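You operate a simulated robot arm through the tools that you are given. There is no shell and no other tool. Be economical: measure what you need, move in short steps, check, and stop when the job is done.

You are at the controls of a simulated robot arm. One attempt, no reset.

TASK
Put the probe away and close up the chiller.
Fine: probe in its holder, port covered, low rack in, door latched, vent closed.

The check looks at the end state, three seconds after you hand in, the way a careful person would. Anything else that was tipped, shoved, dropped, spilled or broken makes it a failure.

THE ROBOT
A 6-joint arm with a two-finger parallel gripper on a trunk, on a base that drives. Base frame: it is fixed to the floor where the robot stands at the start and does not move with it; the origin is under the middle of the robot, x ahead of it, y to its left, z up; the surface under the hand at the start is at about z = 420. Lengths are in mm, angles in degrees, forces in N, time in s.
With the tool pointing down near the work surface it reaches from about 180 to 600 mm from the robot's upright axis, wherever it stands. Its first joint turns from -166.0 to 166.0 degrees. Places, roughly: chiller door [500, 500, 700]; door latch [400, 800, 1000]; low rack [400, 0, 400]; port cover [500, -100, 1300]; probe holder [700, 100, 1200]; vent slider [200, -200, 1200]. Payload 3.91 kg.
Tool frame: the origin (TCP) lies between the finger pads and is the grasp point; the fingertips stand 30 mm ahead of it; z points along the fingers, y is the line along which they close. Largest opening 110 mm; finger width 20, thickness 10; the body of the gripper, 48 by 112 mm, starts 55 mm behind the TCP.
Orientation is told as [roll, pitch, yaw] about the base's x, y, z axes, in that order, counted from this pose: with the fingers straight down and closing along the base's y, the tool's x points along the base's -x, its y along +y and its z along -z.

THE INTERFACE
- The arm moves only by the tool jog_arm. Its argument "plan" is a list of rows, each a list of 7 numbers: the finger opening in mm, from 0 to 110, then the shift along the base's x, y, z in mm, then the turn, a rotation vector about the base's x, y, z in degrees. In form: [[fingers, dx, dy, dz, rx, ry, rz], ...]. A call has 1 to 20 rows; each row is the pose to reach, as a shift and turn from the pose commanded when the call began. A row lasts 0.2 s, in which the tool goes at most 50 mm and 8.6 degrees; a call with a longer step from one row to the next is refused whole, and so is a gripper value outside its range. Where a pose cannot be reached the arm comes as near as it can. A force on the tool above 70 N (or 10 N above the force at the start of the call, whichever is more), or a blocked arm, ends the call early, and 0.2 s more pass. The fingers move at their own pace (about 45 mm/s each) and stop on an object; they squeeze with about 35 N. The grip force told is the motor's: it shows also when the fingers shut on nothing. Time passes only in rows, and 0.2 s behind the last, so rows that repeat a pose let the fingers close. It gives the time, the measured TCP pose, the force on the tool (base axes), the opening and the grip force at its end, in the units of the frame above (readings bear some noise), with the torque about the TCP (base axes, N m) and any sound that the robot's microphone picked up.
- Cameras (640 x 400 px; columns grow to the right, rows downward): "scene" is now at [9, 159.8, 1540.6]; the picture's right is [0.08, -1.00, 0.00], its down [-0.85, -0.07, -0.52] and it looks along [0.52, 0.04, -0.85] (base axes); focal length 214 px, centre (320, 200). "wrist" rides on the gripper at [71, 22, -107] in the tool frame; the picture's right is [-0.29, 0.96, 0.00], its down [-0.76, -0.23, -0.61] and it looks along [-0.58, -0.18, 0.79] (tool axes); focal length 243 px, centre (320, 200). There is no depth. A picture from a camera that has moved, and an enlarged one, comes with that camera's place and axes in the base frame and with its lens.
- capture(camera): a new picture of that camera. No time passes.
- move_column(by): slides the trunk up (or, below 0, down) by that many mm; the arm and the scene camera ride with it, the base frame stays. It gives what a move gives, with no picture.
- drive_base(legs): drives the robot by 1 to 6 legs, each [ahead, left, turn to the left] in mm, mm and degrees, along the robot's own axes; the way and the turn of a leg run together, so that a leg with both is an arc; at most 1500 mm and 180 degrees a leg. The arm and the cameras ride along, it lands a little off, and it stops where it bumps. It gives what a move gives.
- aim_head(pan, tilt): turns the head with the scene camera to pan (to the left, within 86 degrees either way) and tilt (down, from -29 to 69), counted from straight ahead of the robot. It gives what a move gives.
- zoom(camera, box): a new picture of the part [left, top, right, bottom] of that camera's present view, enlarged. No time passes.
- finish_job(): hands the job in; it is judged then, once.

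Work in short steps. Places have to be worked out from the pictures, the camera data and where the tool is seen: move nearer, look again, correct. Check each grasp and each placing, and mend what went wrong. You have 120 turns and 90 pictures in all, those below and enlarged ones among them. Open the gripper and draw the arm clear of the work before you hand the job in, unless the task says otherwise; then end with one line.

The tools are called after "Call:" as name(argument=value, ...) on one line, values as JSON. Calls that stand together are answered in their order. jog_arm: Moves the arm, as the interface text tells. Its arguments: {"type":"object","properties":{"plan":{"type":"array","items":{"type":"array","items":{"type":"number"}}}},"required":["plan"]} The other tools are called the same way: move_column (by) slides the trunk up or down; drive_base (legs) drives the base; aim_head (pan, tilt) turns the head that bears the scene camera; capture (camera) takes a picture; zoom (camera, box) takes an enlarged picture of a part of a camera's view; finish_job () hands the job in.

At the start:

```text
t: 0.0
eef_pos: [392.1, 166.4, 1149.8]
ee_rot: [0.0, 0.0, 0.0]
contact_force: [-0.2, -0.3, 0.6]
moment: [-0.02, 0.04, -0.02]
width: 110.1
finger_force: 0.1
trunk travel left (down, up): [-525.0, 65.0]
robot x, y, heading: [2.5, -1.8, 0.0]
head pan, tilt: [4.6, 58.5]
```

scene: 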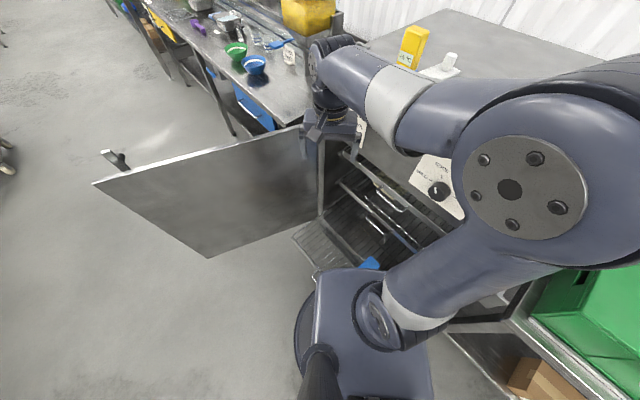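
wrist: 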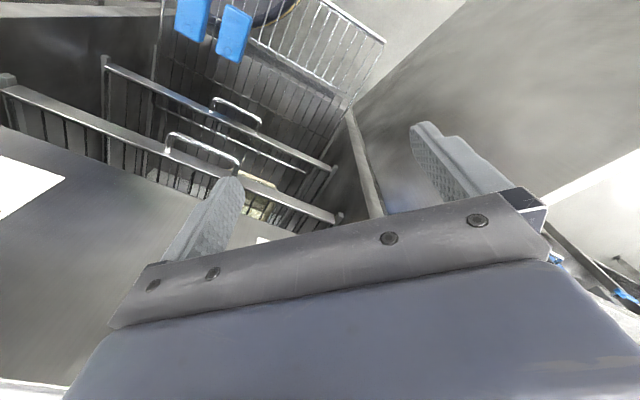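

The arm hides much of the scene camera's view, so I'll turn the head to look at the chiller from other angles.

Call:
aim_head(pan=0, tilt=30)

Call:
capture(camera="scene")

```text
t: 0.9
eef_pos: [391.7, 166.3, 1150.1]
ee_rot: [0.0, 0.0, 0.0]
contact_force: [0.2, -0.7, 0.8]
moment: [0.0, -0.01, 0.02]
width: 110.0
finger_force: 0.1
trunk travel left (down, up): [-525.0, 65.0]
robot x, y, heading: [1.3, 0.4, -0.1]
head pan, tilt: [0.0, 30.0]
```

```text
87 pictures are left
camera scene: at [31.3, 154.3, 1580.9], right [0.0, -1.0, 0.0], down [-0.5, 0.0, -0.87], along [0.87, 0.0, -0.5], focal length 214 px, centre (320, 200)
```

scene: 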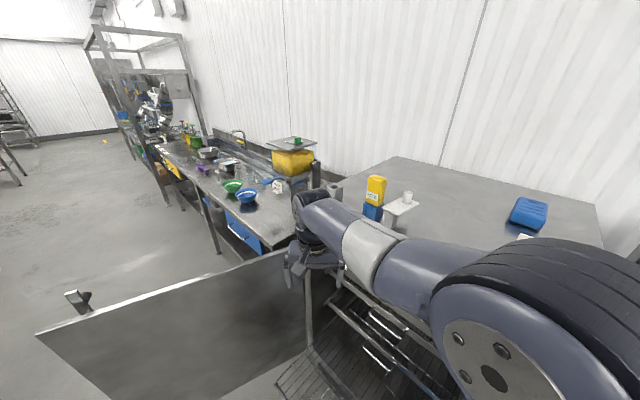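

The arm blocks the right part of the view, so I'll zoom on the chiller top and look to the right.

Call:
zoom(camera="scene", box=[260, 120, 560, 300])

Call:
aim_head(pan=-50, tilt=40)

Call:
capture(camera="scene")

```text
2.13 times, centred on (410, 210) of scene
camera zoom: at [31.3, 154.3, 1580.9], right [0.0, -1.0, 0.0], down [-0.5, 0.0, -0.87], along [0.87, 0.0, -0.5], focal length 458 px, centre (128, 179)
```

zoom: 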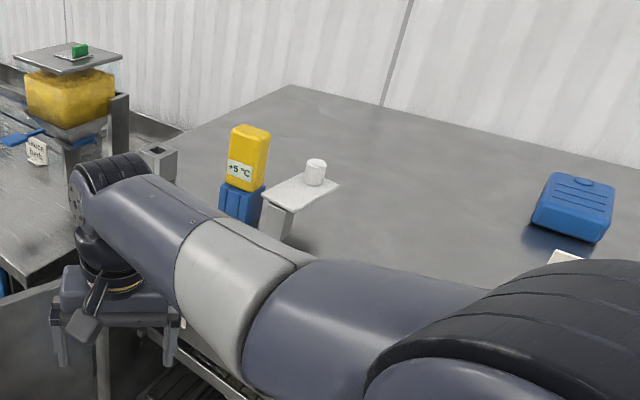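

```text
t: 2.1
eef_pos: [391.8, 166.9, 1150.2]
ee_rot: [-0.1, 0.0, 0.0]
contact_force: [-0.1, -0.9, -0.5]
moment: [-0.01, -0.04, -0.04]
width: 109.9
finger_force: 0.0
trunk travel left (down, up): [-525.0, 65.0]
robot x, y, heading: [1.0, -2.2, -0.1]
head pan, tilt: [-50.0, 40.0]
```

```text
85 pictures are left
camera scene: at [-4.5, 89.2, 1565.6], right [-0.77, -0.64, 0.0], down [-0.41, 0.49, -0.77], along [0.49, -0.59, -0.64], focal length 214 px, centre (320, 200)
```

scene: 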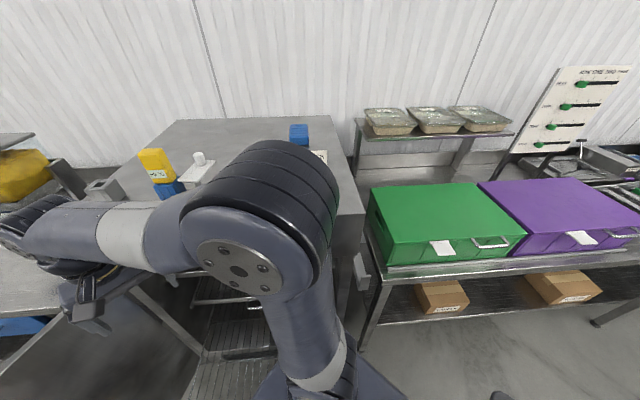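

I'll raise the trunk for clearance, then back off a bit to get an overview.

Call:
move_column(by=60)

Call:
drive_base(legs=[[-500, 0, 0]])

Call:
aim_head(pan=0, tilt=35)

Call:
capture(camera="scene")

Call:
capture(camera="wrist")

```text
t: 3.1
eef_pos: [391.7, 167.6, 1208.8]
ee_rot: [0.0, 0.0, 0.0]
contact_force: [0.2, 0.6, 0.3]
moment: [-0.03, 0.01, 0.01]
width: 110.0
finger_force: 0.2
trunk travel left (down, up): [-585.0, 5.0]
robot x, y, heading: [-0.6, -0.5, -0.1]
head pan, tilt: [-50.0, 40.0]
```

```text
t: 6.0
eef_pos: [-106.0, 166.1, 1209.9]
ee_rot: [0.0, 0.0, -0.3]
contact_force: [-0.6, 0.3, -0.2]
moment: [-0.03, 0.0, 0.01]
width: 110.3
finger_force: 0.1
trunk travel left (down, up): [-585.0, 5.0]
robot x, y, heading: [-495.6, 2.9, -0.4]
head pan, tilt: [-50.0, 40.0]
```

```text
t: 7.2
eef_pos: [-106.6, 166.3, 1209.7]
ee_rot: [0.0, 0.1, -0.3]
contact_force: [0.0, 0.3, 0.1]
moment: [0.01, 0.02, -0.03]
width: 110.0
finger_force: 0.1
trunk travel left (down, up): [-585.0, 5.0]
robot x, y, heading: [-497.7, -2.9, -0.3]
head pan, tilt: [0.0, 35.0]
```

```text
84 pictures are left
camera scene: at [-468.5, 155.4, 1633.2], right [-0.01, -1.0, 0.0], down [-0.57, 0.0, -0.82], along [0.82, 0.0, -0.57], focal length 214 px, centre (320, 200)
```

scene: 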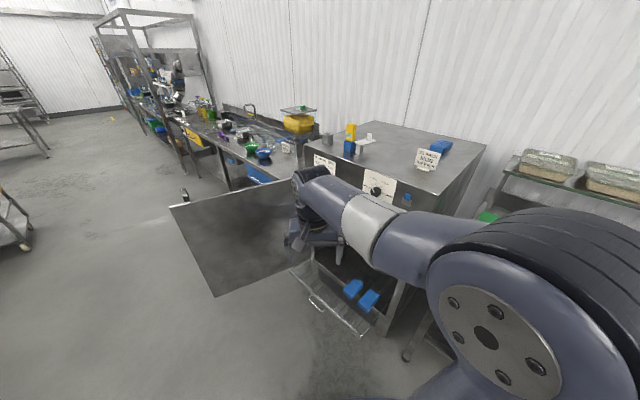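

```text
83 pictures are left
camera wrist: at [-176.2, 189.0, 1316.5], right [0.3, 0.96, 0.0], down [0.76, -0.23, 0.61], along [0.58, -0.18, -0.79], focal length 243 px, centre (320, 200)
```

wrist: 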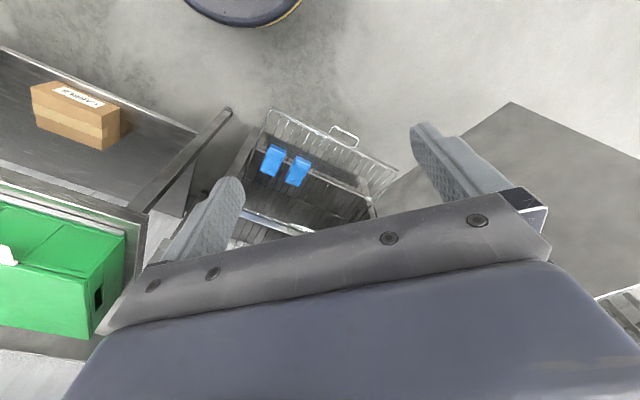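

Now I'll zoom on the chiller for detail.

Call:
zoom(camera="scene", box=[270, 100, 490, 220])

Call:
zoom(camera="scene", box=[160, 170, 440, 350])

```text
2.91 times, centred on (380, 160) of scene
camera zoom: at [-468.5, 155.4, 1633.2], right [-0.01, -1.0, 0.0], down [-0.57, 0.0, -0.82], along [0.82, 0.0, -0.57], focal length 624 px, centre (146, 316)
```

zoom: 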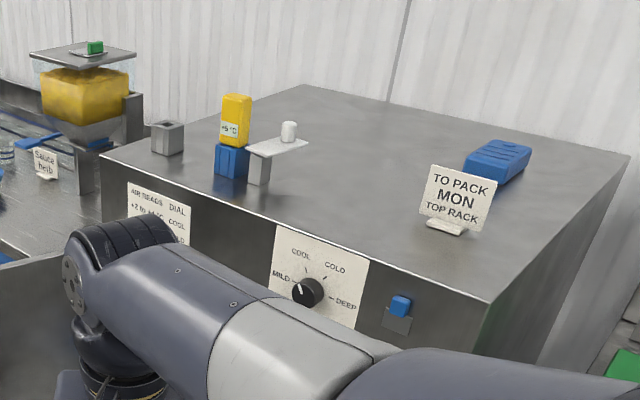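

```text
2.22 times, centred on (300, 260) of scene
camera zoom: at [-468.5, 155.4, 1633.2], right [-0.01, -1.0, 0.0], down [-0.57, 0.0, -0.82], along [0.82, 0.0, -0.57], focal length 477 px, centre (364, 67)
```

zoom: 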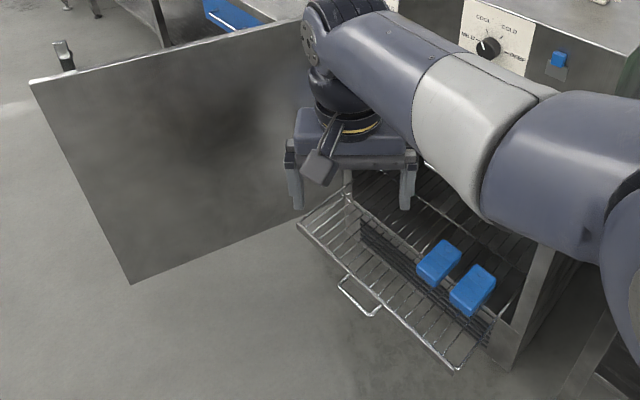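

The chiller stands at about 45°, its front facing (-x,+y). The white knob is the port cover on a small stand, the grey socket is the holder, and the blue tab on the front is the vent. I'll drive round to face the front squarely.

Call:
drive_base(legs=[[0, 600, 0], [250, 0, 0], [0, 0, -45]])

Call:
capture(camera="scene")

```text
t: 14.1
eef_pos: [148.3, 437.8, 1210.6]
ee_rot: [0.0, 0.0, -45.2]
contact_force: [-0.2, 0.4, 0.4]
moment: [0.03, 0.0, -0.02]
width: 109.9
finger_force: 0.1
trunk travel left (down, up): [-585.0, 5.0]
robot x, y, heading: [-244.5, 600.3, -45.4]
head pan, tilt: [0.0, 35.0]
```

```text
80 pictures are left
camera scene: at [-116.1, 689.0, 1633.2], right [-0.71, -0.7, 0.0], down [-0.4, 0.41, -0.82], along [0.57, -0.58, -0.57], focal length 214 px, centre (320, 200)
```

scene: 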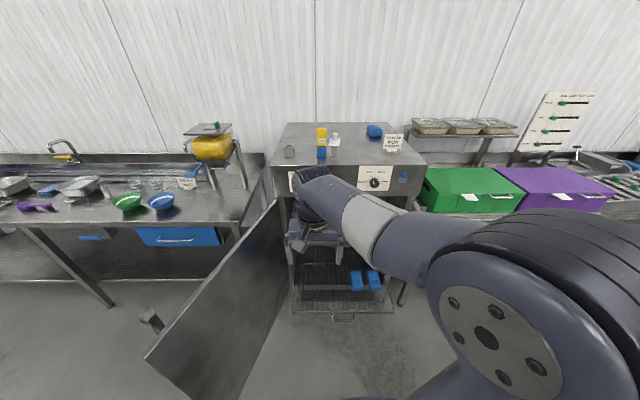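

Facing it squarely now; zooming in on the details.

Call:
zoom(camera="scene", box=[260, 110, 440, 210])

Call:
zoom(camera="scene", box=[120, 190, 420, 390])

```text
3.56 times, centred on (350, 160) of scene
camera zoom: at [-116.1, 689.0, 1633.2], right [-0.71, -0.7, 0.0], down [-0.4, 0.41, -0.82], along [0.57, -0.58, -0.57], focal length 763 px, centre (213, 342)
```

zoom: 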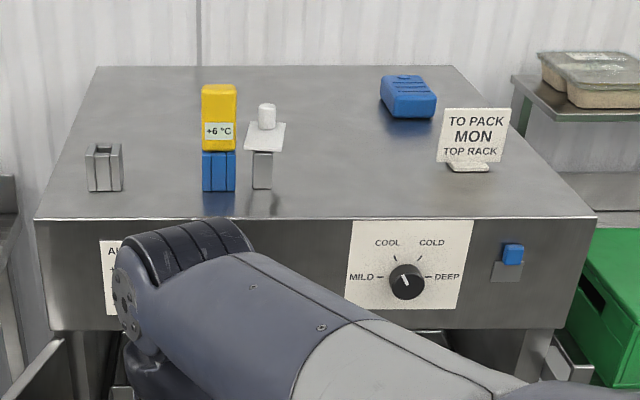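

```text
2.00 times, centred on (270, 290) of scene
camera zoom: at [-116.1, 689.0, 1633.2], right [-0.71, -0.7, 0.0], down [-0.4, 0.41, -0.82], along [0.57, -0.58, -0.57], focal length 429 px, centre (420, 20)
```

zoom: 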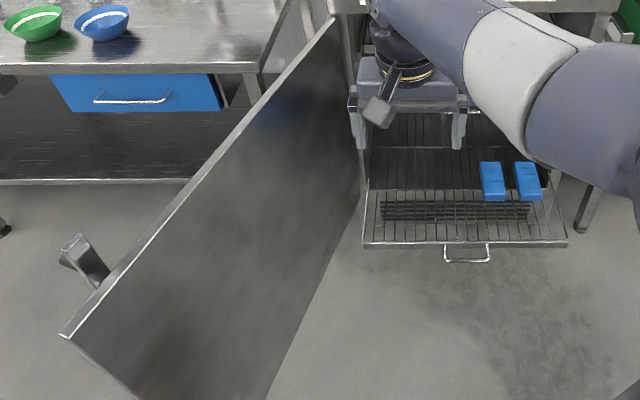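

Top of the chiller is z≈1225, with the front plane about 870 ahead of the robot. The rack handle is near (214,166,400), sticking out about 240. The rack goes first: I'll pitch the tool to point ahead.

Call:
jog_arm(plan=[[60, 0, 0, 0, -5.8, -5.7, 0], [60, 0, 0, 0, -11.6, -11.4, 0], [60, 0, 0, 0, -17.4, -17.1, 0], [60, 0, 0, 0, -23.2, -22.8, 0], [60, 0, 0, 0, -29, -28.5, 0], [60, 0, 0, 0, -34.8, -34.2, 0], [60, 0, 0, 0, -40.6, -39.9, 0], [60, 0, 0, 0, -46.4, -45.6, 0], [60, 0, 0, 0, -52.2, -51.3, 0], [60, 0, 0, 0, -58, -57, 0], [60, 0, 0, 0, -64.1, -63.2, 0]])

```text
refused: row 11 steps farther than a row can; nothing moved
```

Last step was slightly too long; splitting it.

Call:
jog_arm(plan=[[60, 0, 0, 0, -5.8, -5.7, 0], [60, 0, 0, 0, -11.6, -11.4, 0], [60, 0, 0, 0, -17.4, -17.1, 0], [60, 0, 0, 0, -23.2, -22.8, 0], [60, 0, 0, 0, -29, -28.5, 0], [60, 0, 0, 0, -34.8, -34.2, 0], [60, 0, 0, 0, -40.6, -39.9, 0], [60, 0, 0, 0, -46.4, -45.6, 0], [60, 0, 0, 0, -52.2, -51.3, 0], [60, 0, 0, 0, -58, -57, 0], [60, 0, 0, 0, -64.0, -63.0, 0]])

```text
t: 16.5
eef_pos: [148.5, 438.3, 1209.3]
ee_rot: [-31.8, -89.9, -13.5]
contact_force: [-0.7, -0.9, -0.6]
moment: [-0.03, -0.01, -0.01]
width: 60.0
finger_force: 0.0
trunk travel left (down, up): [-585.0, 5.0]
robot x, y, heading: [-247.6, 599.7, -45.5]
head pan, tilt: [0.0, 35.0]
```

Now roll 90° about the forward axis so that the fingers close vertically.

Call:
jog_arm(plan=[[60, 0, 0, 0, 5.7, -5.8, 0], [60, 0, 0, 0, 11.4, -11.6, 0], [60, 0, 0, 0, 17.1, -17.4, 0], [60, 0, 0, 0, 22.8, -23.2, 0], [60, 0, 0, 0, 28.5, -29, 0], [60, 0, 0, 0, 34.2, -34.8, 0], [60, 0, 0, 0, 39.9, -40.6, 0], [60, 0, 0, 0, 45.6, -46.4, 0], [60, 0, 0, 0, 51.3, -52.2, 0], [60, 0, 0, 0, 57, -58, 0], [60, 0, 0, 0, 63, -64, 0]])

Call:
move_column(by=-580)

Call:
aim_head(pan=0, tilt=35)

Call:
capture(camera="scene")

Call:
capture(camera="wrist")

```text
t: 19.1
eef_pos: [23.5, 435.5, 1326.9]
ee_rot: [86.1, -2.8, -123.2]
contact_force: [-0.6, 0.6, -0.2]
moment: [0.03, -0.03, -0.01]
width: 60.0
finger_force: 0.1
out of reach, approached as far as the arm can: row 3, 4, 5, 6, 7, 8, 9, 10, 11
trunk travel left (down, up): [-585.0, 5.0]
robot x, y, heading: [-246.3, 597.8, -45.6]
head pan, tilt: [0.0, 35.0]
stopped in row 11: the arm was blocked; the commanded pose is now the measured one
```

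```text
refused: -580 is not a number from -400 to 400
```

```text
t: 19.7
eef_pos: [22.3, 436.2, 1327.3]
ee_rot: [86.2, -2.8, -123.1]
contact_force: [-0.2, 0.4, -0.5]
moment: [0.0, 0.02, -0.01]
width: 60.1
finger_force: 0.1
trunk travel left (down, up): [-585.0, 5.0]
robot x, y, heading: [-245.6, 600.6, -45.4]
head pan, tilt: [0.0, 35.0]
```

```text
77 pictures are left
camera scene: at [-116.4, 689.2, 1633.2], right [-0.71, -0.7, 0.0], down [-0.4, 0.41, -0.82], along [0.57, -0.58, -0.57], focal length 214 px, centre (320, 200)
```

scene: 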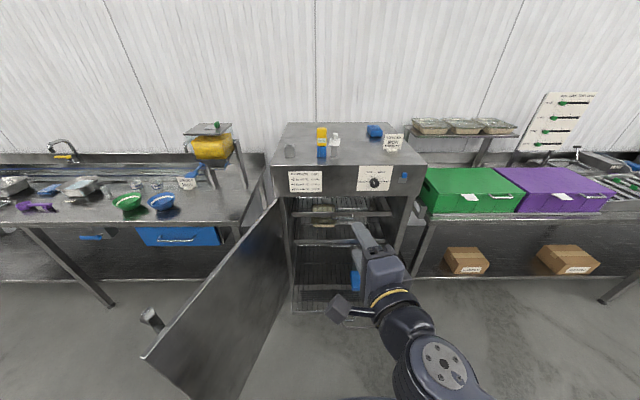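

```text
76 pictures are left
camera wrist: at [-25.1, 555.0, 1352.3], right [-0.08, -0.24, 0.97], down [-0.94, -0.3, -0.15], along [0.33, -0.92, -0.2], focal length 243 px, centre (320, 200)
```

wrist: 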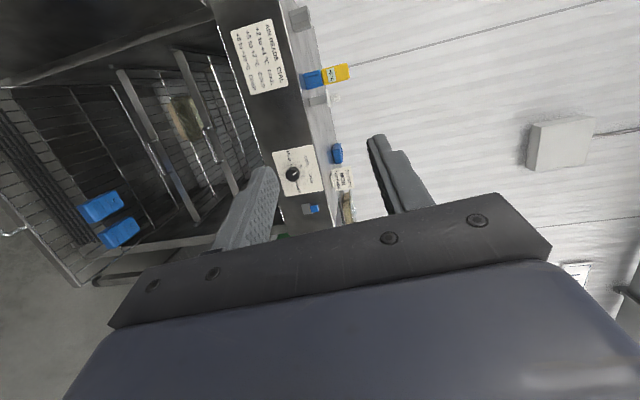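

The arm now stands aside, so zooming gives a clear view of the chiller.

Call:
zoom(camera="scene", box=[265, 110, 435, 220])

Call:
zoom(camera="scene", box=[270, 190, 430, 330])

```text
3.64 times, centred on (350, 165) of scene
camera zoom: at [-116.4, 689.2, 1633.2], right [-0.71, -0.7, 0.0], down [-0.4, 0.41, -0.82], along [0.57, -0.58, -0.57], focal length 780 px, centre (211, 327)
```

zoom: 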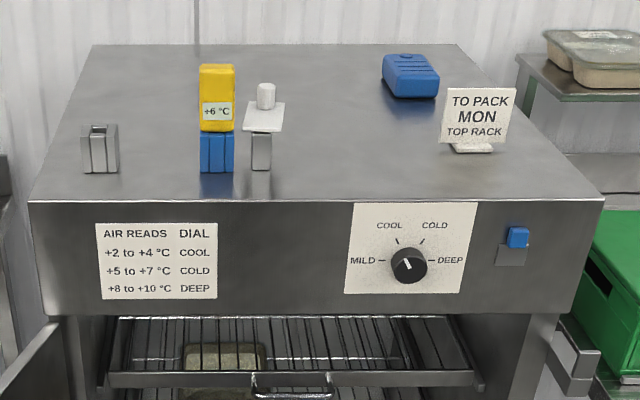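

```text
2.86 times, centred on (350, 260) of scene
camera zoom: at [-116.4, 689.2, 1633.2], right [-0.71, -0.7, 0.0], down [-0.4, 0.41, -0.82], along [0.57, -0.58, -0.57], focal length 613 px, centre (234, 29)
```

zoom: 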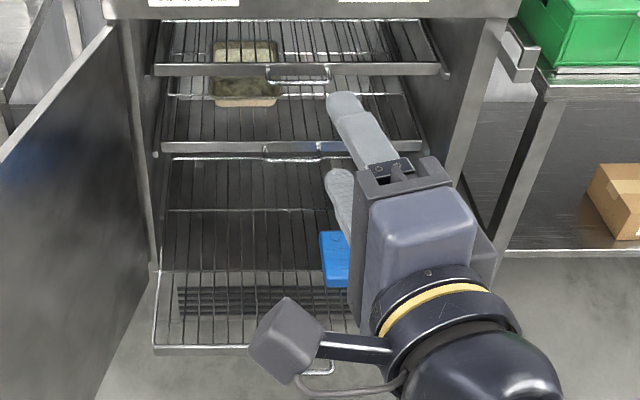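

The fingers now close vertically, about 12° off in yaw. I'll lower the trunk, then correct.

Call:
move_column(by=-400)

Call:
move_column(by=-150)

Call:
jog_arm(plan=[[60, 0, 0, -30, 0, 0, -6], [60, 0, 0, -60, -1.5, -1.5, -12], [60, 0, 0, -100, -2.8, -2.8, -12.3], [60, 0, 0, -140, -2.8, -2.8, -12.3], [60, 0, 0, -140, -2.8, -2.8, -12.3]])

```text
t: 23.5
eef_pos: [24.2, 422.1, 924.2]
ee_rot: [85.4, -2.0, -122.7]
contact_force: [-0.6, 0.2, 0.2]
moment: [-0.01, -0.01, 0.02]
width: 59.6
finger_force: 0.0
trunk travel left (down, up): [-185.0, 405.0]
robot x, y, heading: [-244.0, 598.8, -45.4]
head pan, tilt: [0.0, 35.0]
```

```text
t: 25.3
eef_pos: [26.3, 425.7, 773.4]
ee_rot: [85.3, -2.0, -122.4]
contact_force: [-0.2, -0.3, -0.1]
moment: [0.0, 0.0, -0.01]
width: 60.1
finger_force: 0.1
trunk travel left (down, up): [-35.0, 555.0]
robot x, y, heading: [-245.7, 600.2, -45.4]
head pan, tilt: [0.0, 35.0]
```

```text
t: 26.1
eef_pos: [-0.6, 463.5, 748.5]
ee_rot: [90.6, -1.6, -113.3]
contact_force: [0.0, -0.1, 0.1]
moment: [0.0, -0.04, -0.02]
width: 60.0
finger_force: 0.0
out of reach, approached as far as the arm can: row 1, 2, 3, 4
trunk travel left (down, up): [-35.0, 555.0]
robot x, y, heading: [-245.9, 600.3, -45.5]
head pan, tilt: [0.0, 35.0]
stopped in row 4: the arm was blocked; the commanded pose is now the measured one
```

Something limits the arm here, so I'll take a look at its posture.

Call:
aim_head(pan=0, tilt=60)

Call:
capture(camera="scene")

```text
t: 27.0
eef_pos: [-1.8, 462.0, 748.6]
ee_rot: [90.8, -1.7, -113.3]
contact_force: [0.6, -0.1, 0.3]
moment: [-0.01, 0.03, 0.01]
width: 60.1
finger_force: 0.0
trunk travel left (down, up): [-35.0, 555.0]
robot x, y, heading: [-244.8, 599.8, -45.7]
head pan, tilt: [0.0, 60.0]
```

```text
73 pictures are left
camera scene: at [-127.7, 686.5, 1050.6], right [-0.71, -0.7, -0.01], down [-0.61, 0.63, -0.49], along [0.35, -0.34, -0.87], focal length 214 px, centre (320, 200)
```

scene: 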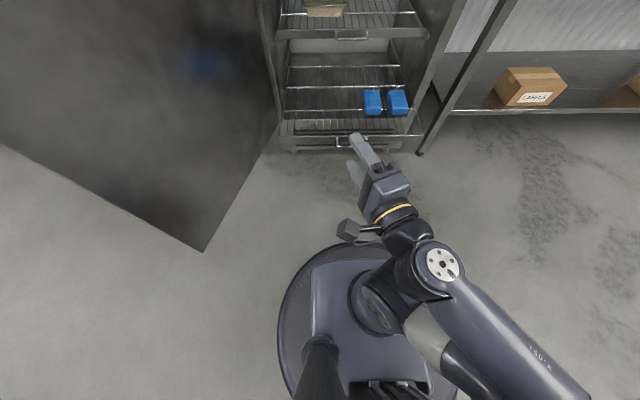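

The arm is folded too tightly. I'll extend it ahead towards the rack handle while lowering and correcting yaw.

Call:
jog_arm(plan=[[60, 15, -26, -20, 0, 0, 0], [60, 31, -51, -40, 0, 0, 0], [60, 46, -76, -60, 0, 0, -4], [60, 61, -102, -80, 0, 0, -8], [60, 77, -127, -100, 0, 0, -12], [60, 92, -153, -120, 0, 0, -16], [60, 107, -178, -140, 0, 0, -20], [60, 122, -203, -160, 0, 0, -22], [60, 122, -203, -190, 0, 0, -22], [60, 122, -203, -220, 0, 0, -22]])

Call:
capture(camera="scene")

```text
t: 27.5
eef_pos: [33.5, 561.2, 738.8]
ee_rot: [90.3, -3.9, -84.9]
contact_force: [0.5, 0.2, -0.2]
moment: [0.04, -0.01, -0.01]
width: 59.7
finger_force: 0.0
out of reach, approached as far as the arm can: row 1
trunk travel left (down, up): [-35.0, 555.0]
robot x, y, heading: [-244.3, 602.4, -45.2]
head pan, tilt: [0.0, 60.0]
stopped in row 2: the arm was blocked; the commanded pose is now the measured one
```

```text
72 pictures are left
camera scene: at [-136.4, 689.1, 1045.6], right [-0.71, -0.7, -0.02], down [-0.61, 0.62, -0.49], along [0.36, -0.34, -0.87], focal length 214 px, centre (320, 200)
```

scene: 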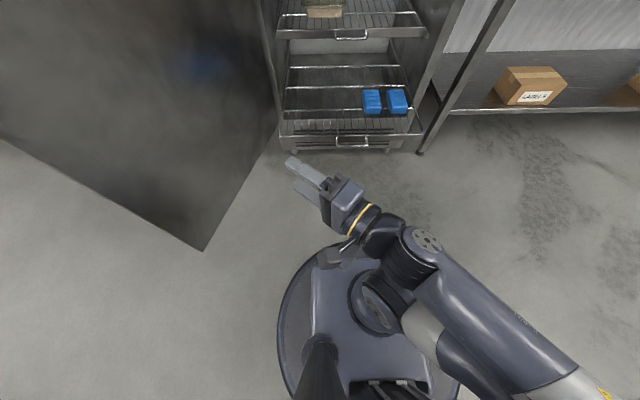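

The wrist seems to be at a limit in this roll, so I'll undo the roll (fingers sideways) from here.

Call:
jog_arm(plan=[[60, 0, 0, 0, -8, -0.7, 0], [60, 0, 0, 0, -16, -1.4, 0], [60, 0, 0, 0, -24, -2.1, 0], [60, 0, 0, 0, -32, -2.8, 0], [60, 0, 0, 0, -40, -3.5, 0], [60, 0, 0, 0, -48, -4.2, 0], [60, 0, 0, 0, -56, -4.9, 0], [60, 0, 0, 0, -64, -5.6, 0], [60, 0, 0, 0, -72, -6.3, 0], [60, 0, 0, 0, -80, -7, 0], [60, 0, 0, 0, -88, -7.7, 0]])

Call:
capture(camera="scene")

```text
t: 29.9
eef_pos: [32.8, 560.1, 752.1]
ee_rot: [-142.7, -86.1, 148.9]
contact_force: [-0.3, -0.9, 0.4]
moment: [0.01, 0.0, 0.01]
width: 60.0
finger_force: 0.0
trunk travel left (down, up): [-35.0, 555.0]
robot x, y, heading: [-246.0, 599.9, -45.4]
head pan, tilt: [0.0, 60.0]
```

```text
71 pictures are left
camera scene: at [-140.8, 683.9, 1052.0], right [-0.71, -0.7, -0.02], down [-0.6, 0.63, -0.49], along [0.36, -0.34, -0.87], focal length 214 px, centre (320, 200)
```

scene: 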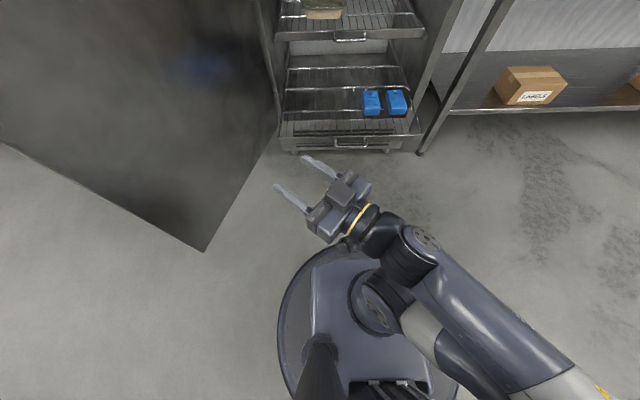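

That works. Now I'll extend ahead and right, yawing -40° gradually.

Call:
jog_arm(plan=[[60, 20, -25, -10, 0, 0, -4], [60, 40, -50, -20, 0, 0, -8], [60, 60, -75, -40, 0, 0, -12], [60, 75, -100, -60, 0, 0, -16], [60, 85, -130, -80, 0, 0, -20], [60, 90, -160, -100, 0, 0, -24], [60, 95, -190, -120, 0, 0, -28], [60, 95, -220, -140, 0, 0, -32], [60, 95, -250, -160, 0, 0, -36], [60, 95, -280, -180, 0, 0, -40], [60, 95, -280, -220, 0, 0, -40], [60, 95, -280, -260, 0, 0, -40]])

Call:
capture(camera="scene")

```text
t: 30.4
eef_pos: [61.9, 571.4, 749.0]
ee_rot: [-143.0, -84.4, 152.3]
contact_force: [0.3, 0.7, 0.4]
moment: [0.01, 0.01, 0.01]
width: 60.1
finger_force: 0.1
trunk travel left (down, up): [-35.0, 555.0]
robot x, y, heading: [-247.8, 601.5, -45.3]
head pan, tilt: [0.0, 60.0]
stopped in row 2: the arm was blocked; the commanded pose is now the measured one
```

```text
70 pictures are left
camera scene: at [-137.7, 690.1, 1052.0], right [-0.71, -0.7, -0.02], down [-0.6, 0.62, -0.49], along [0.36, -0.34, -0.87], focal length 214 px, centre (320, 200)
```

scene: 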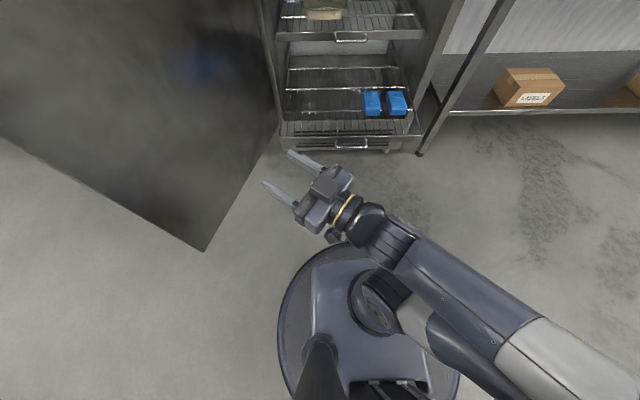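

The upper arm may be bumping on the base with the trunk this low. I'll raise the trunk and try again.

Call:
move_column(by=250)

Call:
jog_arm(plan=[[60, 20, -20, 0, 0, 0, 0], [60, 40, -40, 0, 0, 0, 0], [60, 60, -60, 0, 0, 0, 0], [60, 80, -80, 0, 0, 0, 0], [60, 100, -100, 0, 0, 0, 0], [60, 120, -120, 0, 0, 0, 0], [60, 140, -140, 0, 0, 0, 0]])

Call:
capture(camera="scene")

```text
t: 33.0
eef_pos: [67.0, 574.4, 992.5]
ee_rot: [-130.8, -84.7, 139.1]
contact_force: [0.2, 0.4, 0.1]
moment: [0.0, 0.03, 0.01]
width: 60.0
finger_force: 0.1
trunk travel left (down, up): [-285.0, 305.0]
robot x, y, heading: [-247.3, 598.7, -45.5]
head pan, tilt: [0.0, 60.0]
```

```text
t: 33.5
eef_pos: [84.0, 614.1, 1001.2]
ee_rot: [-134.7, -83.1, 155.4]
contact_force: [-0.6, 0.1, -0.6]
moment: [-0.01, -0.01, -0.02]
width: 59.9
finger_force: 0.1
trunk travel left (down, up): [-285.0, 305.0]
robot x, y, heading: [-246.8, 598.2, -45.6]
head pan, tilt: [0.0, 60.0]
stopped in row 2: the arm was blocked; the commanded pose is now the measured one
```

```text
69 pictures are left
camera scene: at [-132.0, 704.6, 1299.7], right [-0.71, -0.7, 0.0], down [-0.61, 0.62, -0.5], along [0.35, -0.36, -0.87], focal length 214 px, centre (320, 200)
```

scene: 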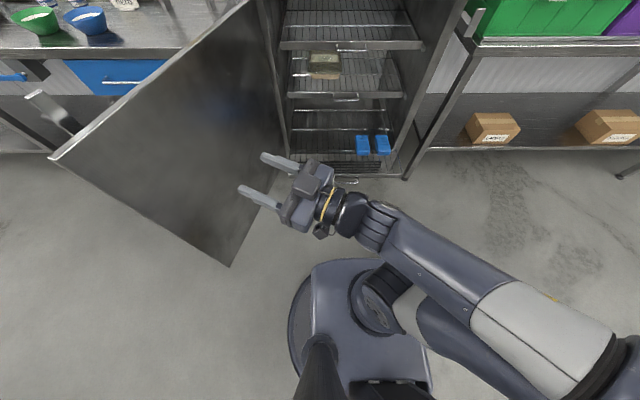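

The arm has flipped over to a "reach-back" posture with joint 1 near its limit. I'll bring the tool up and to the right over the shoulder, to return to the normal posture.

Call:
jog_arm(plan=[[60, 0, 0, 40, 0, 0, 0], [60, 0, 0, 80, 0, 0, 0], [60, 0, 0, 120, 0, 0, 0], [60, 0, 0, 160, 0, 0, 0], [60, 0, 0, 200, 0, 0, 0], [60, 0, 0, 240, 0, 0, 0], [60, 0, 0, 280, 0, 0, 0], [60, 0, 0, 320, 0, 0, 0]])

Call:
aim_head(pan=-20, tilt=45)

Call:
capture(camera="scene")

```text
t: 35.3
eef_pos: [85.3, 613.2, 1320.5]
ee_rot: [-135.0, -83.0, 155.4]
contact_force: [0.1, 0.0, 1.1]
moment: [0.05, -0.02, 0.0]
width: 59.9
finger_force: 0.1
trunk travel left (down, up): [-285.0, 305.0]
robot x, y, heading: [-246.8, 600.7, -45.4]
head pan, tilt: [0.0, 60.0]
```

```text
t: 36.2
eef_pos: [85.9, 613.6, 1319.5]
ee_rot: [-135.0, -83.0, 155.6]
contact_force: [0.8, 0.3, 0.6]
moment: [0.0, -0.02, 0.02]
width: 60.0
finger_force: 0.0
trunk travel left (down, up): [-285.0, 305.0]
robot x, y, heading: [-246.3, 602.0, -45.7]
head pan, tilt: [-20.0, 45.0]
```

```text
68 pictures are left
camera scene: at [-144.4, 678.2, 1318.3], right [-0.91, -0.42, 0.0], down [-0.3, 0.64, -0.71], along [0.29, -0.64, -0.71], focal length 214 px, centre (320, 200)
```

scene: 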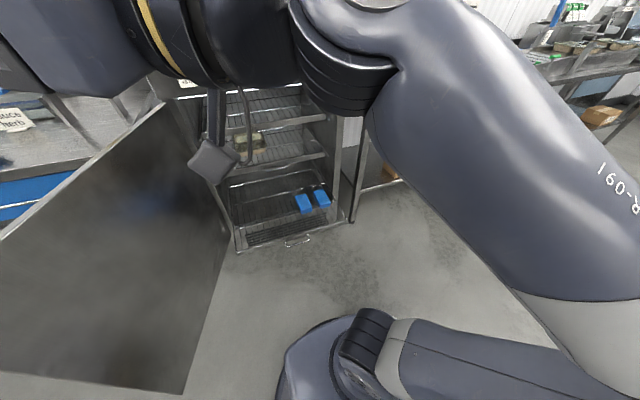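

Clear above. Moving the tool right and ahead with a yaw towards straight ahead.

Call:
jog_arm(plan=[[60, -12, -24, 0, 0, 0, -3], [60, -24, -47, 0, 0, 0, -6], [60, -36, -70, 0, 0, 0, -10], [60, -48, -94, 0, 0, 0, -14], [60, -60, -117, 0, 0, 0, -18], [60, -72, -140, 0, 0, 0, -22], [60, -84, -164, 0, 0, 0, -26], [60, -96, -187, 0, 0, 0, -31], [60, -108, -211, 0, 0, 0, -36], [60, -120, -234, 0, 0, 0, -41], [60, -132, -258, 0, 0, 0, -46], [60, -144, -281, 0, 0, 0, -52], [60, -144, -281, 0, 0, 0, -59], [60, -144, -281, 0, 0, 0, -66]])

Call:
capture(camera="scene")

```text
t: 36.7
eef_pos: [69.2, 649.3, 1312.0]
ee_rot: [-133.4, -85.0, 165.3]
contact_force: [-0.2, 0.2, -0.8]
moment: [0.04, 0.02, 0.03]
width: 59.8
finger_force: 0.2
trunk travel left (down, up): [-285.0, 305.0]
robot x, y, heading: [-246.2, 603.2, -45.4]
head pan, tilt: [-20.0, 45.0]
stopped in row 2: the arm was blocked; the commanded pose is now the measured one
```

```text
67 pictures are left
camera scene: at [-144.4, 678.0, 1318.5], right [-0.91, -0.42, 0.0], down [-0.29, 0.64, -0.71], along [0.29, -0.64, -0.71], focal length 214 px, centre (320, 200)
```

scene: 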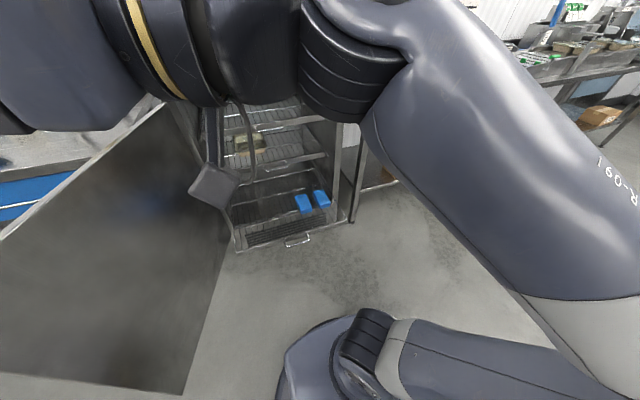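

Joint 1 is at its stop. I'll retract along the forearm's own plane (away from the stop), over the shoulder.

Call:
jog_arm(plan=[[60, -25, -4, 10, 0, 0, 0], [60, -50, -8, 20, 0, 0, 0], [60, -75, -14, 30, 0, 0, 0], [60, -100, -22, 40, 0, 0, 0], [60, -125, -30, 50, 0, 0, 0], [60, -150, -40, 50, 0, 0, 0], [60, -175, -50, 50, 0, 0, 0], [60, -200, -60, 50, 0, 0, 0]])

Call:
capture(camera="scene")

```text
t: 37.3
eef_pos: [16.5, 691.5, 1321.8]
ee_rot: [-141.0, -87.1, -172.7]
contact_force: [-0.1, 0.0, -0.8]
moment: [0.01, 0.02, 0.03]
width: 60.2
finger_force: 0.0
trunk travel left (down, up): [-285.0, 305.0]
robot x, y, heading: [-243.5, 599.8, -45.3]
head pan, tilt: [-20.0, 45.0]
stopped in row 2: the arm was blocked; the commanded pose is now the measured one
```

```text
66 pictures are left
camera scene: at [-143.8, 678.0, 1317.4], right [-0.91, -0.42, 0.0], down [-0.29, 0.64, -0.71], along [0.29, -0.64, -0.71], focal length 214 px, centre (320, 200)
```

scene: 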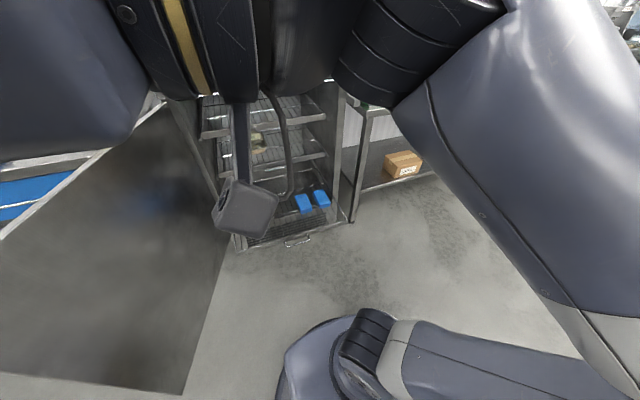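

The upper arm is leaning all the way back, so the tool is too close to the axis. I'll extend it outward to the left (above door height), then swing it round to the front.

Call:
jog_arm(plan=[[60, 20, 20, 0, 0, 0, 0], [60, 40, 40, 0, 0, 0, 0], [60, 60, 60, 0, 0, 0, 0], [60, 80, 80, 0, 0, 0, 0], [60, 100, 100, 0, 0, 0, 0], [60, 120, 120, 0, 0, 0, 0], [60, 140, 140, 0, 0, 0, 0], [60, 160, 160, 0, 0, 0, 0], [60, 180, 180, 0, 0, 0, 0]])

Call:
capture(camera="scene")

```text
t: 39.3
eef_pos: [193.8, 873.4, 1323.7]
ee_rot: [-141.1, -87.0, -172.8]
contact_force: [-0.4, -1.0, 0.8]
moment: [0.02, 0.03, 0.03]
width: 60.2
finger_force: 0.0
trunk travel left (down, up): [-285.0, 305.0]
robot x, y, heading: [-241.8, 601.2, -45.4]
head pan, tilt: [-20.0, 45.0]
```

```text
65 pictures are left
camera scene: at [-144.5, 678.0, 1318.4], right [-0.91, -0.42, 0.0], down [-0.29, 0.64, -0.71], along [0.29, -0.64, -0.71], focal length 214 px, centre (320, 200)
```

scene: 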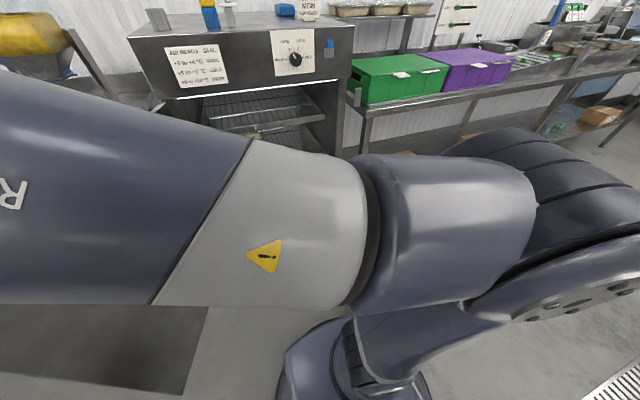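

That worked. Now a rigid swing of the arm about the robot axis, towards the front.

Call:
jog_arm(plan=[[60, 22, -39, 0, 0, 0, -5], [60, 41, -79, 0, 0, 0, -10], [60, 56, -122, 0, 0, 0, -15], [60, 67, -165, 0, 0, 0, -20], [60, 74, -209, 0, 0, 0, -25], [60, 78, -254, 0, 0, 0, -30], [60, 77, -299, 0, 0, 0, -35], [60, 73, -344, 0, 0, 0, -40], [60, 65, -388, 0, 0, 0, -45], [60, 53, -431, 0, 0, 0, -50], [60, 37, -473, 0, 0, 0, -55], [60, 18, -513, 0, 0, 0, -60], [60, -5, -552, 0, 0, 0, -65], [60, -31, -588, 0, 0, 0, -70]])

Call:
capture(camera="scene")

```text
t: 42.3
eef_pos: [164.1, 284.9, 1321.7]
ee_rot: [-140.6, -86.9, 116.7]
contact_force: [-0.1, 0.7, -0.3]
moment: [0.02, 0.03, -0.02]
width: 60.0
finger_force: 0.0
trunk travel left (down, up): [-285.0, 305.0]
robot x, y, heading: [-244.5, 597.6, -45.1]
head pan, tilt: [-20.0, 45.0]
```

```text
64 pictures are left
camera scene: at [-144.3, 678.2, 1318.3], right [-0.91, -0.42, 0.0], down [-0.29, 0.64, -0.71], along [0.29, -0.64, -0.71], focal length 214 px, centre (320, 200)
```

scene: 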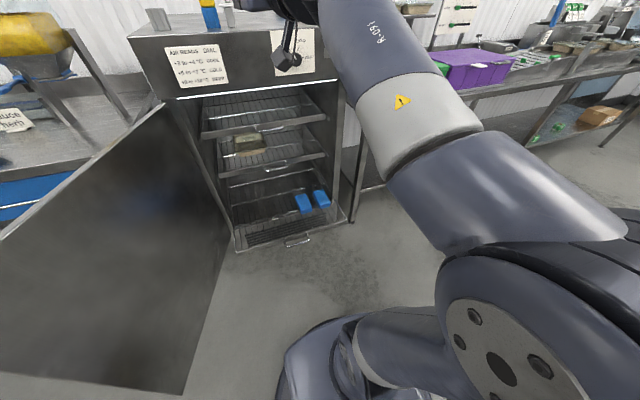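

Posture is good again. Next: yaw to straight ahead and lower the trunk.

Call:
jog_arm(plan=[[60, 0, 0, -30, 0, 0, -7], [60, 0, 0, -70, 0, 0, -14], [60, 0, 0, -110, 0, 0, -21], [60, 0, 0, -150, 0, 0, -21], [60, 0, 0, -190, 0, 0, -21], [60, 0, 0, -230, 0, 0, -21]])

Call:
move_column(by=-285)

Call:
aim_head(pan=0, tilt=50)

Call:
capture(camera="scene")

```text
t: 43.7
eef_pos: [163.2, 284.1, 1094.2]
ee_rot: [-141.0, -86.8, 96.2]
contact_force: [-0.1, 0.5, 0.1]
moment: [-0.04, -0.01, -0.02]
width: 60.2
finger_force: 0.1
out of reach, approached as far as the arm can: row 2, 3
trunk travel left (down, up): [-285.0, 305.0]
robot x, y, heading: [-245.4, 602.3, -45.5]
head pan, tilt: [-20.0, 45.0]
```

```text
t: 46.6
eef_pos: [163.2, 283.7, 809.4]
ee_rot: [-140.9, -87.0, 96.1]
contact_force: [1.3, 0.4, -0.2]
moment: [0.01, -0.04, 0.01]
width: 60.2
finger_force: 0.0
trunk travel left (down, up): [0.0, 590.0]
robot x, y, heading: [-243.5, 598.9, -45.6]
head pan, tilt: [-20.0, 45.0]
```

```text
t: 47.4
eef_pos: [162.9, 283.6, 809.1]
ee_rot: [-140.9, -86.9, 96.0]
contact_force: [-0.2, -1.4, -0.5]
moment: [0.01, 0.02, 0.02]
width: 60.0
finger_force: 0.1
trunk travel left (down, up): [0.0, 590.0]
robot x, y, heading: [-248.9, 601.1, -45.6]
head pan, tilt: [0.0, 50.0]
```

```text
63 pictures are left
camera scene: at [-124.2, 697.2, 1026.5], right [-0.71, -0.7, 0.0], down [-0.54, 0.55, -0.64], along [0.45, -0.46, -0.77], focal length 214 px, centre (320, 200)
```

scene: 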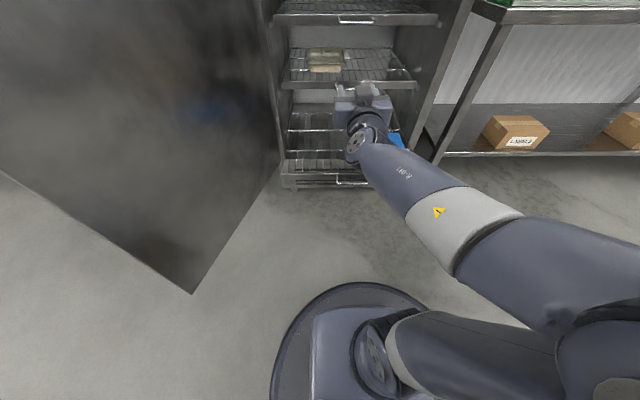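

The handle is at about ahead 613, left 12, z≈435. I'll lower the tool in front of it.

Call:
jog_arm(plan=[[60, -15, -5, -40, 0, 0, 0], [60, -30, -10, -80, 0, 0, 0], [60, -45, -15, -120, 0, 0, 0], [60, -59, -22, -160, 0, 0, 0], [60, -59, -22, -200, 0, 0, 0], [60, -59, -22, -240, 0, 0, 0], [60, -59, -22, -280, 0, 0, 0], [60, -59, -22, -320, 0, 0, 0], [60, -59, -22, -355, 0, 0, 0]])

Call:
capture(camera="wrist")

Call:
capture(camera="scene")

```text
t: 49.4
eef_pos: [160.9, 281.8, 486.5]
ee_rot: [-105.2, -83.7, 59.0]
contact_force: [0.6, -0.5, -0.1]
moment: [0.03, 0.0, 0.0]
width: 59.9
finger_force: 0.0
out of reach, approached as far as the arm can: row 3, 4, 5, 6, 7, 8, 9
trunk travel left (down, up): [0.0, 590.0]
robot x, y, heading: [-246.4, 598.4, -45.6]
head pan, tilt: [0.0, 50.0]
```

```text
62 pictures are left
camera wrist: at [99.4, 368.1, 411.3], right [0.7, 0.69, 0.19], down [-0.54, 0.35, 0.76], along [0.46, -0.64, 0.62], focal length 243 px, centre (320, 200)
```

wrist: 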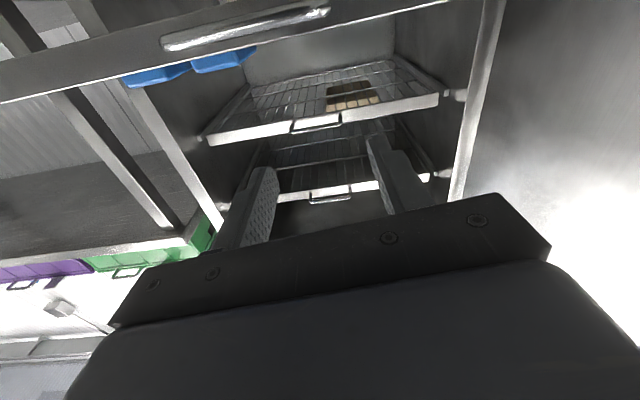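

```text
61 pictures are left
camera scene: at [-124.3, 697.3, 1026.5], right [-0.71, -0.7, 0.0], down [-0.54, 0.55, -0.64], along [0.45, -0.46, -0.77], focal length 214 px, centre (320, 200)
```

scene: 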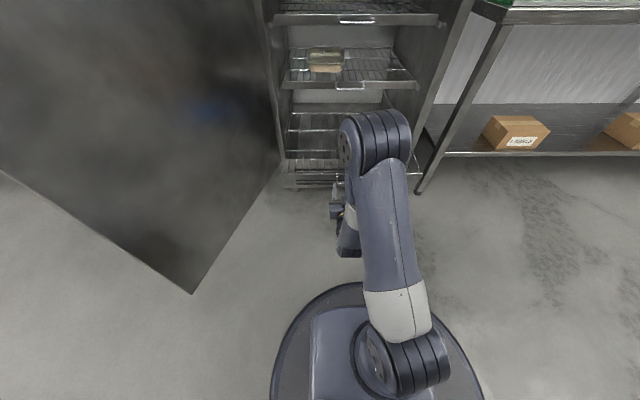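

The tool is level at z 486. From the wrist view the handle is about (205,183,415). I'll ease out slightly and lower to the handle's height.

Call:
jog_arm(plan=[[60, 10, -10, -12, 0, 0, 0], [60, 21, -21, -24, 0, 0, 0], [60, 21, -21, -38, 0, 0, 0], [60, 21, -21, -38, 0, 0, 0]])

Call:
capture(camera="wrist")

```text
t: 50.4
eef_pos: [185.4, 264.7, 450.0]
ee_rot: [-103.9, -83.5, 57.5]
contact_force: [-0.7, -0.3, -0.3]
moment: [0.01, -0.01, 0.05]
width: 60.1
finger_force: 0.0
out of reach, approached as far as the arm can: row 2, 3, 4
trunk travel left (down, up): [0.0, 590.0]
robot x, y, heading: [-244.6, 601.2, -45.4]
head pan, tilt: [0.0, 50.0]
```

```text
60 pictures are left
camera wrist: at [123.4, 351.3, 373.9], right [0.71, 0.68, 0.18], down [-0.54, 0.35, 0.76], along [0.45, -0.64, 0.62], focal length 243 px, centre (320, 200)
```

wrist: 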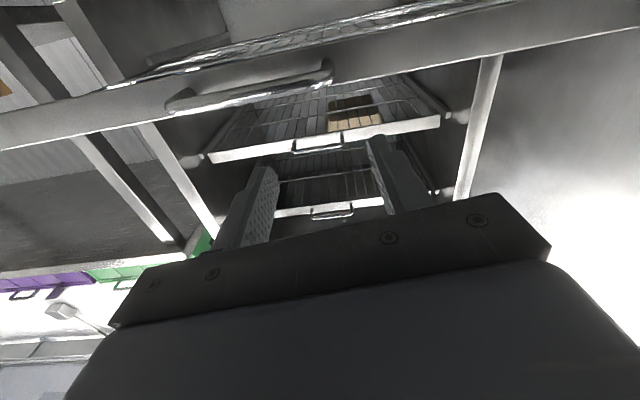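

Handle consistently at (206,184,411). I'll shift the base right by 42 mm to line up, then lower.

Call:
drive_base(legs=[[0, -42, 0]])

Call:
jog_arm(plan=[[60, 0, 0, -20, 0, 0, 0], [60, 0, 0, -38, 0, 0, 0], [60, 0, 0, -38, 0, 0, 0]])

Call:
capture(camera="wrist")

```text
t: 51.3
eef_pos: [155.5, 235.5, 450.6]
ee_rot: [-104.0, -83.5, 57.5]
contact_force: [0.5, 0.2, 0.0]
moment: [0.0, 0.0, -0.01]
width: 60.0
finger_force: 0.0
trunk travel left (down, up): [0.0, 590.0]
robot x, y, heading: [-281.0, 572.1, -45.3]
head pan, tilt: [0.0, 50.0]
```

```text
t: 52.1
eef_pos: [161.6, 231.5, 416.3]
ee_rot: [-101.9, -82.8, 55.4]
contact_force: [-0.7, -0.7, 0.2]
moment: [0.02, -0.03, -0.02]
width: 60.2
finger_force: 0.0
out of reach, approached as far as the arm can: row 2, 3
trunk travel left (down, up): [0.0, 590.0]
robot x, y, heading: [-276.4, 571.0, -45.2]
head pan, tilt: [0.0, 50.0]
```

```text
59 pictures are left
camera wrist: at [98.6, 317.7, 340.0], right [0.71, 0.68, 0.17], down [-0.53, 0.36, 0.77], along [0.46, -0.64, 0.62], focal length 243 px, centre (320, 200)
```

wrist: 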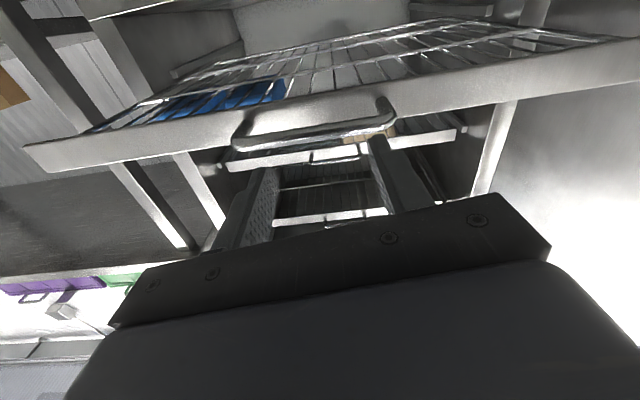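

The fingertips are centred on the handle bar (z 411 against 416), about 30 mm away. I'll push it in by driving ahead in stages.

Call:
drive_base(legs=[[100, 0, 0]])

Call:
capture(camera="wrist")

```text
t: 53.2
eef_pos: [231.7, 159.7, 416.5]
ee_rot: [-101.9, -82.8, 55.4]
contact_force: [-0.2, 1.0, 1.3]
moment: [0.02, -0.01, 0.0]
width: 60.1
finger_force: 0.1
trunk travel left (down, up): [0.0, 590.0]
robot x, y, heading: [-207.6, 495.5, -45.4]
head pan, tilt: [0.0, 50.0]
```

```text
58 pictures are left
camera wrist: at [168.9, 246.8, 340.1], right [0.71, 0.68, 0.17], down [-0.53, 0.36, 0.77], along [0.46, -0.64, 0.62], focal length 243 px, centre (320, 200)
```

wrist: 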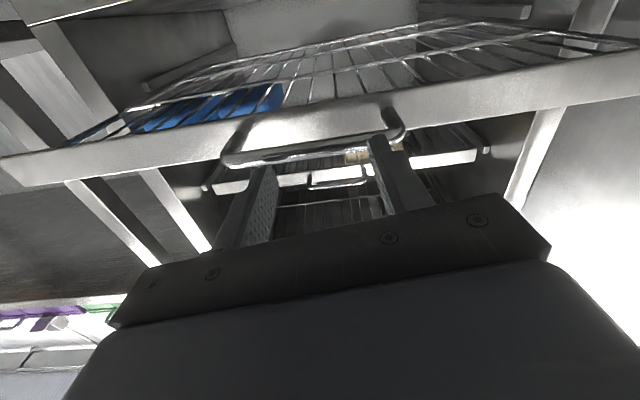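

The rack is moving with the push; continuing.

Call:
drive_base(legs=[[90, 0, 0]])

Call:
capture(camera="wrist")

Call:
capture(camera="scene")

```text
t: 54.4
eef_pos: [293.5, 97.3, 416.8]
ee_rot: [-101.9, -82.8, 55.3]
contact_force: [-0.2, 0.4, -0.1]
moment: [0.02, 0.02, 0.0]
width: 60.0
finger_force: 0.0
trunk travel left (down, up): [0.0, 590.0]
robot x, y, heading: [-141.5, 432.2, -45.3]
head pan, tilt: [0.0, 50.0]
```

```text
57 pictures are left
camera wrist: at [231.6, 182.9, 340.0], right [0.71, 0.68, 0.17], down [-0.53, 0.36, 0.77], along [0.46, -0.64, 0.62], focal length 243 px, centre (320, 200)
```

wrist: 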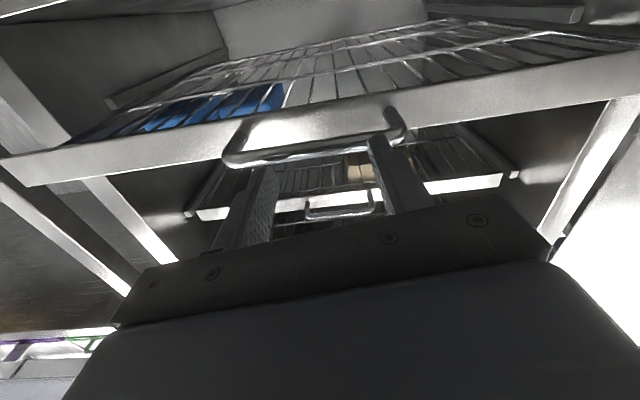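

```text
56 pictures are left
camera scene: at [-21.0, 532.8, 1026.4], right [-0.71, -0.7, 0.0], down [-0.54, 0.55, -0.64], along [0.45, -0.46, -0.77], focal length 214 px, centre (320, 200)
```

scene: 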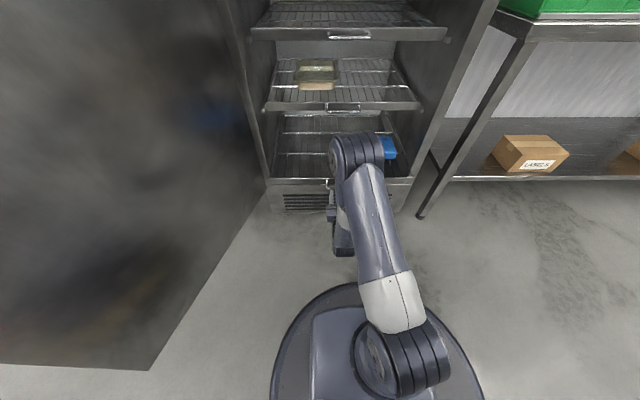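

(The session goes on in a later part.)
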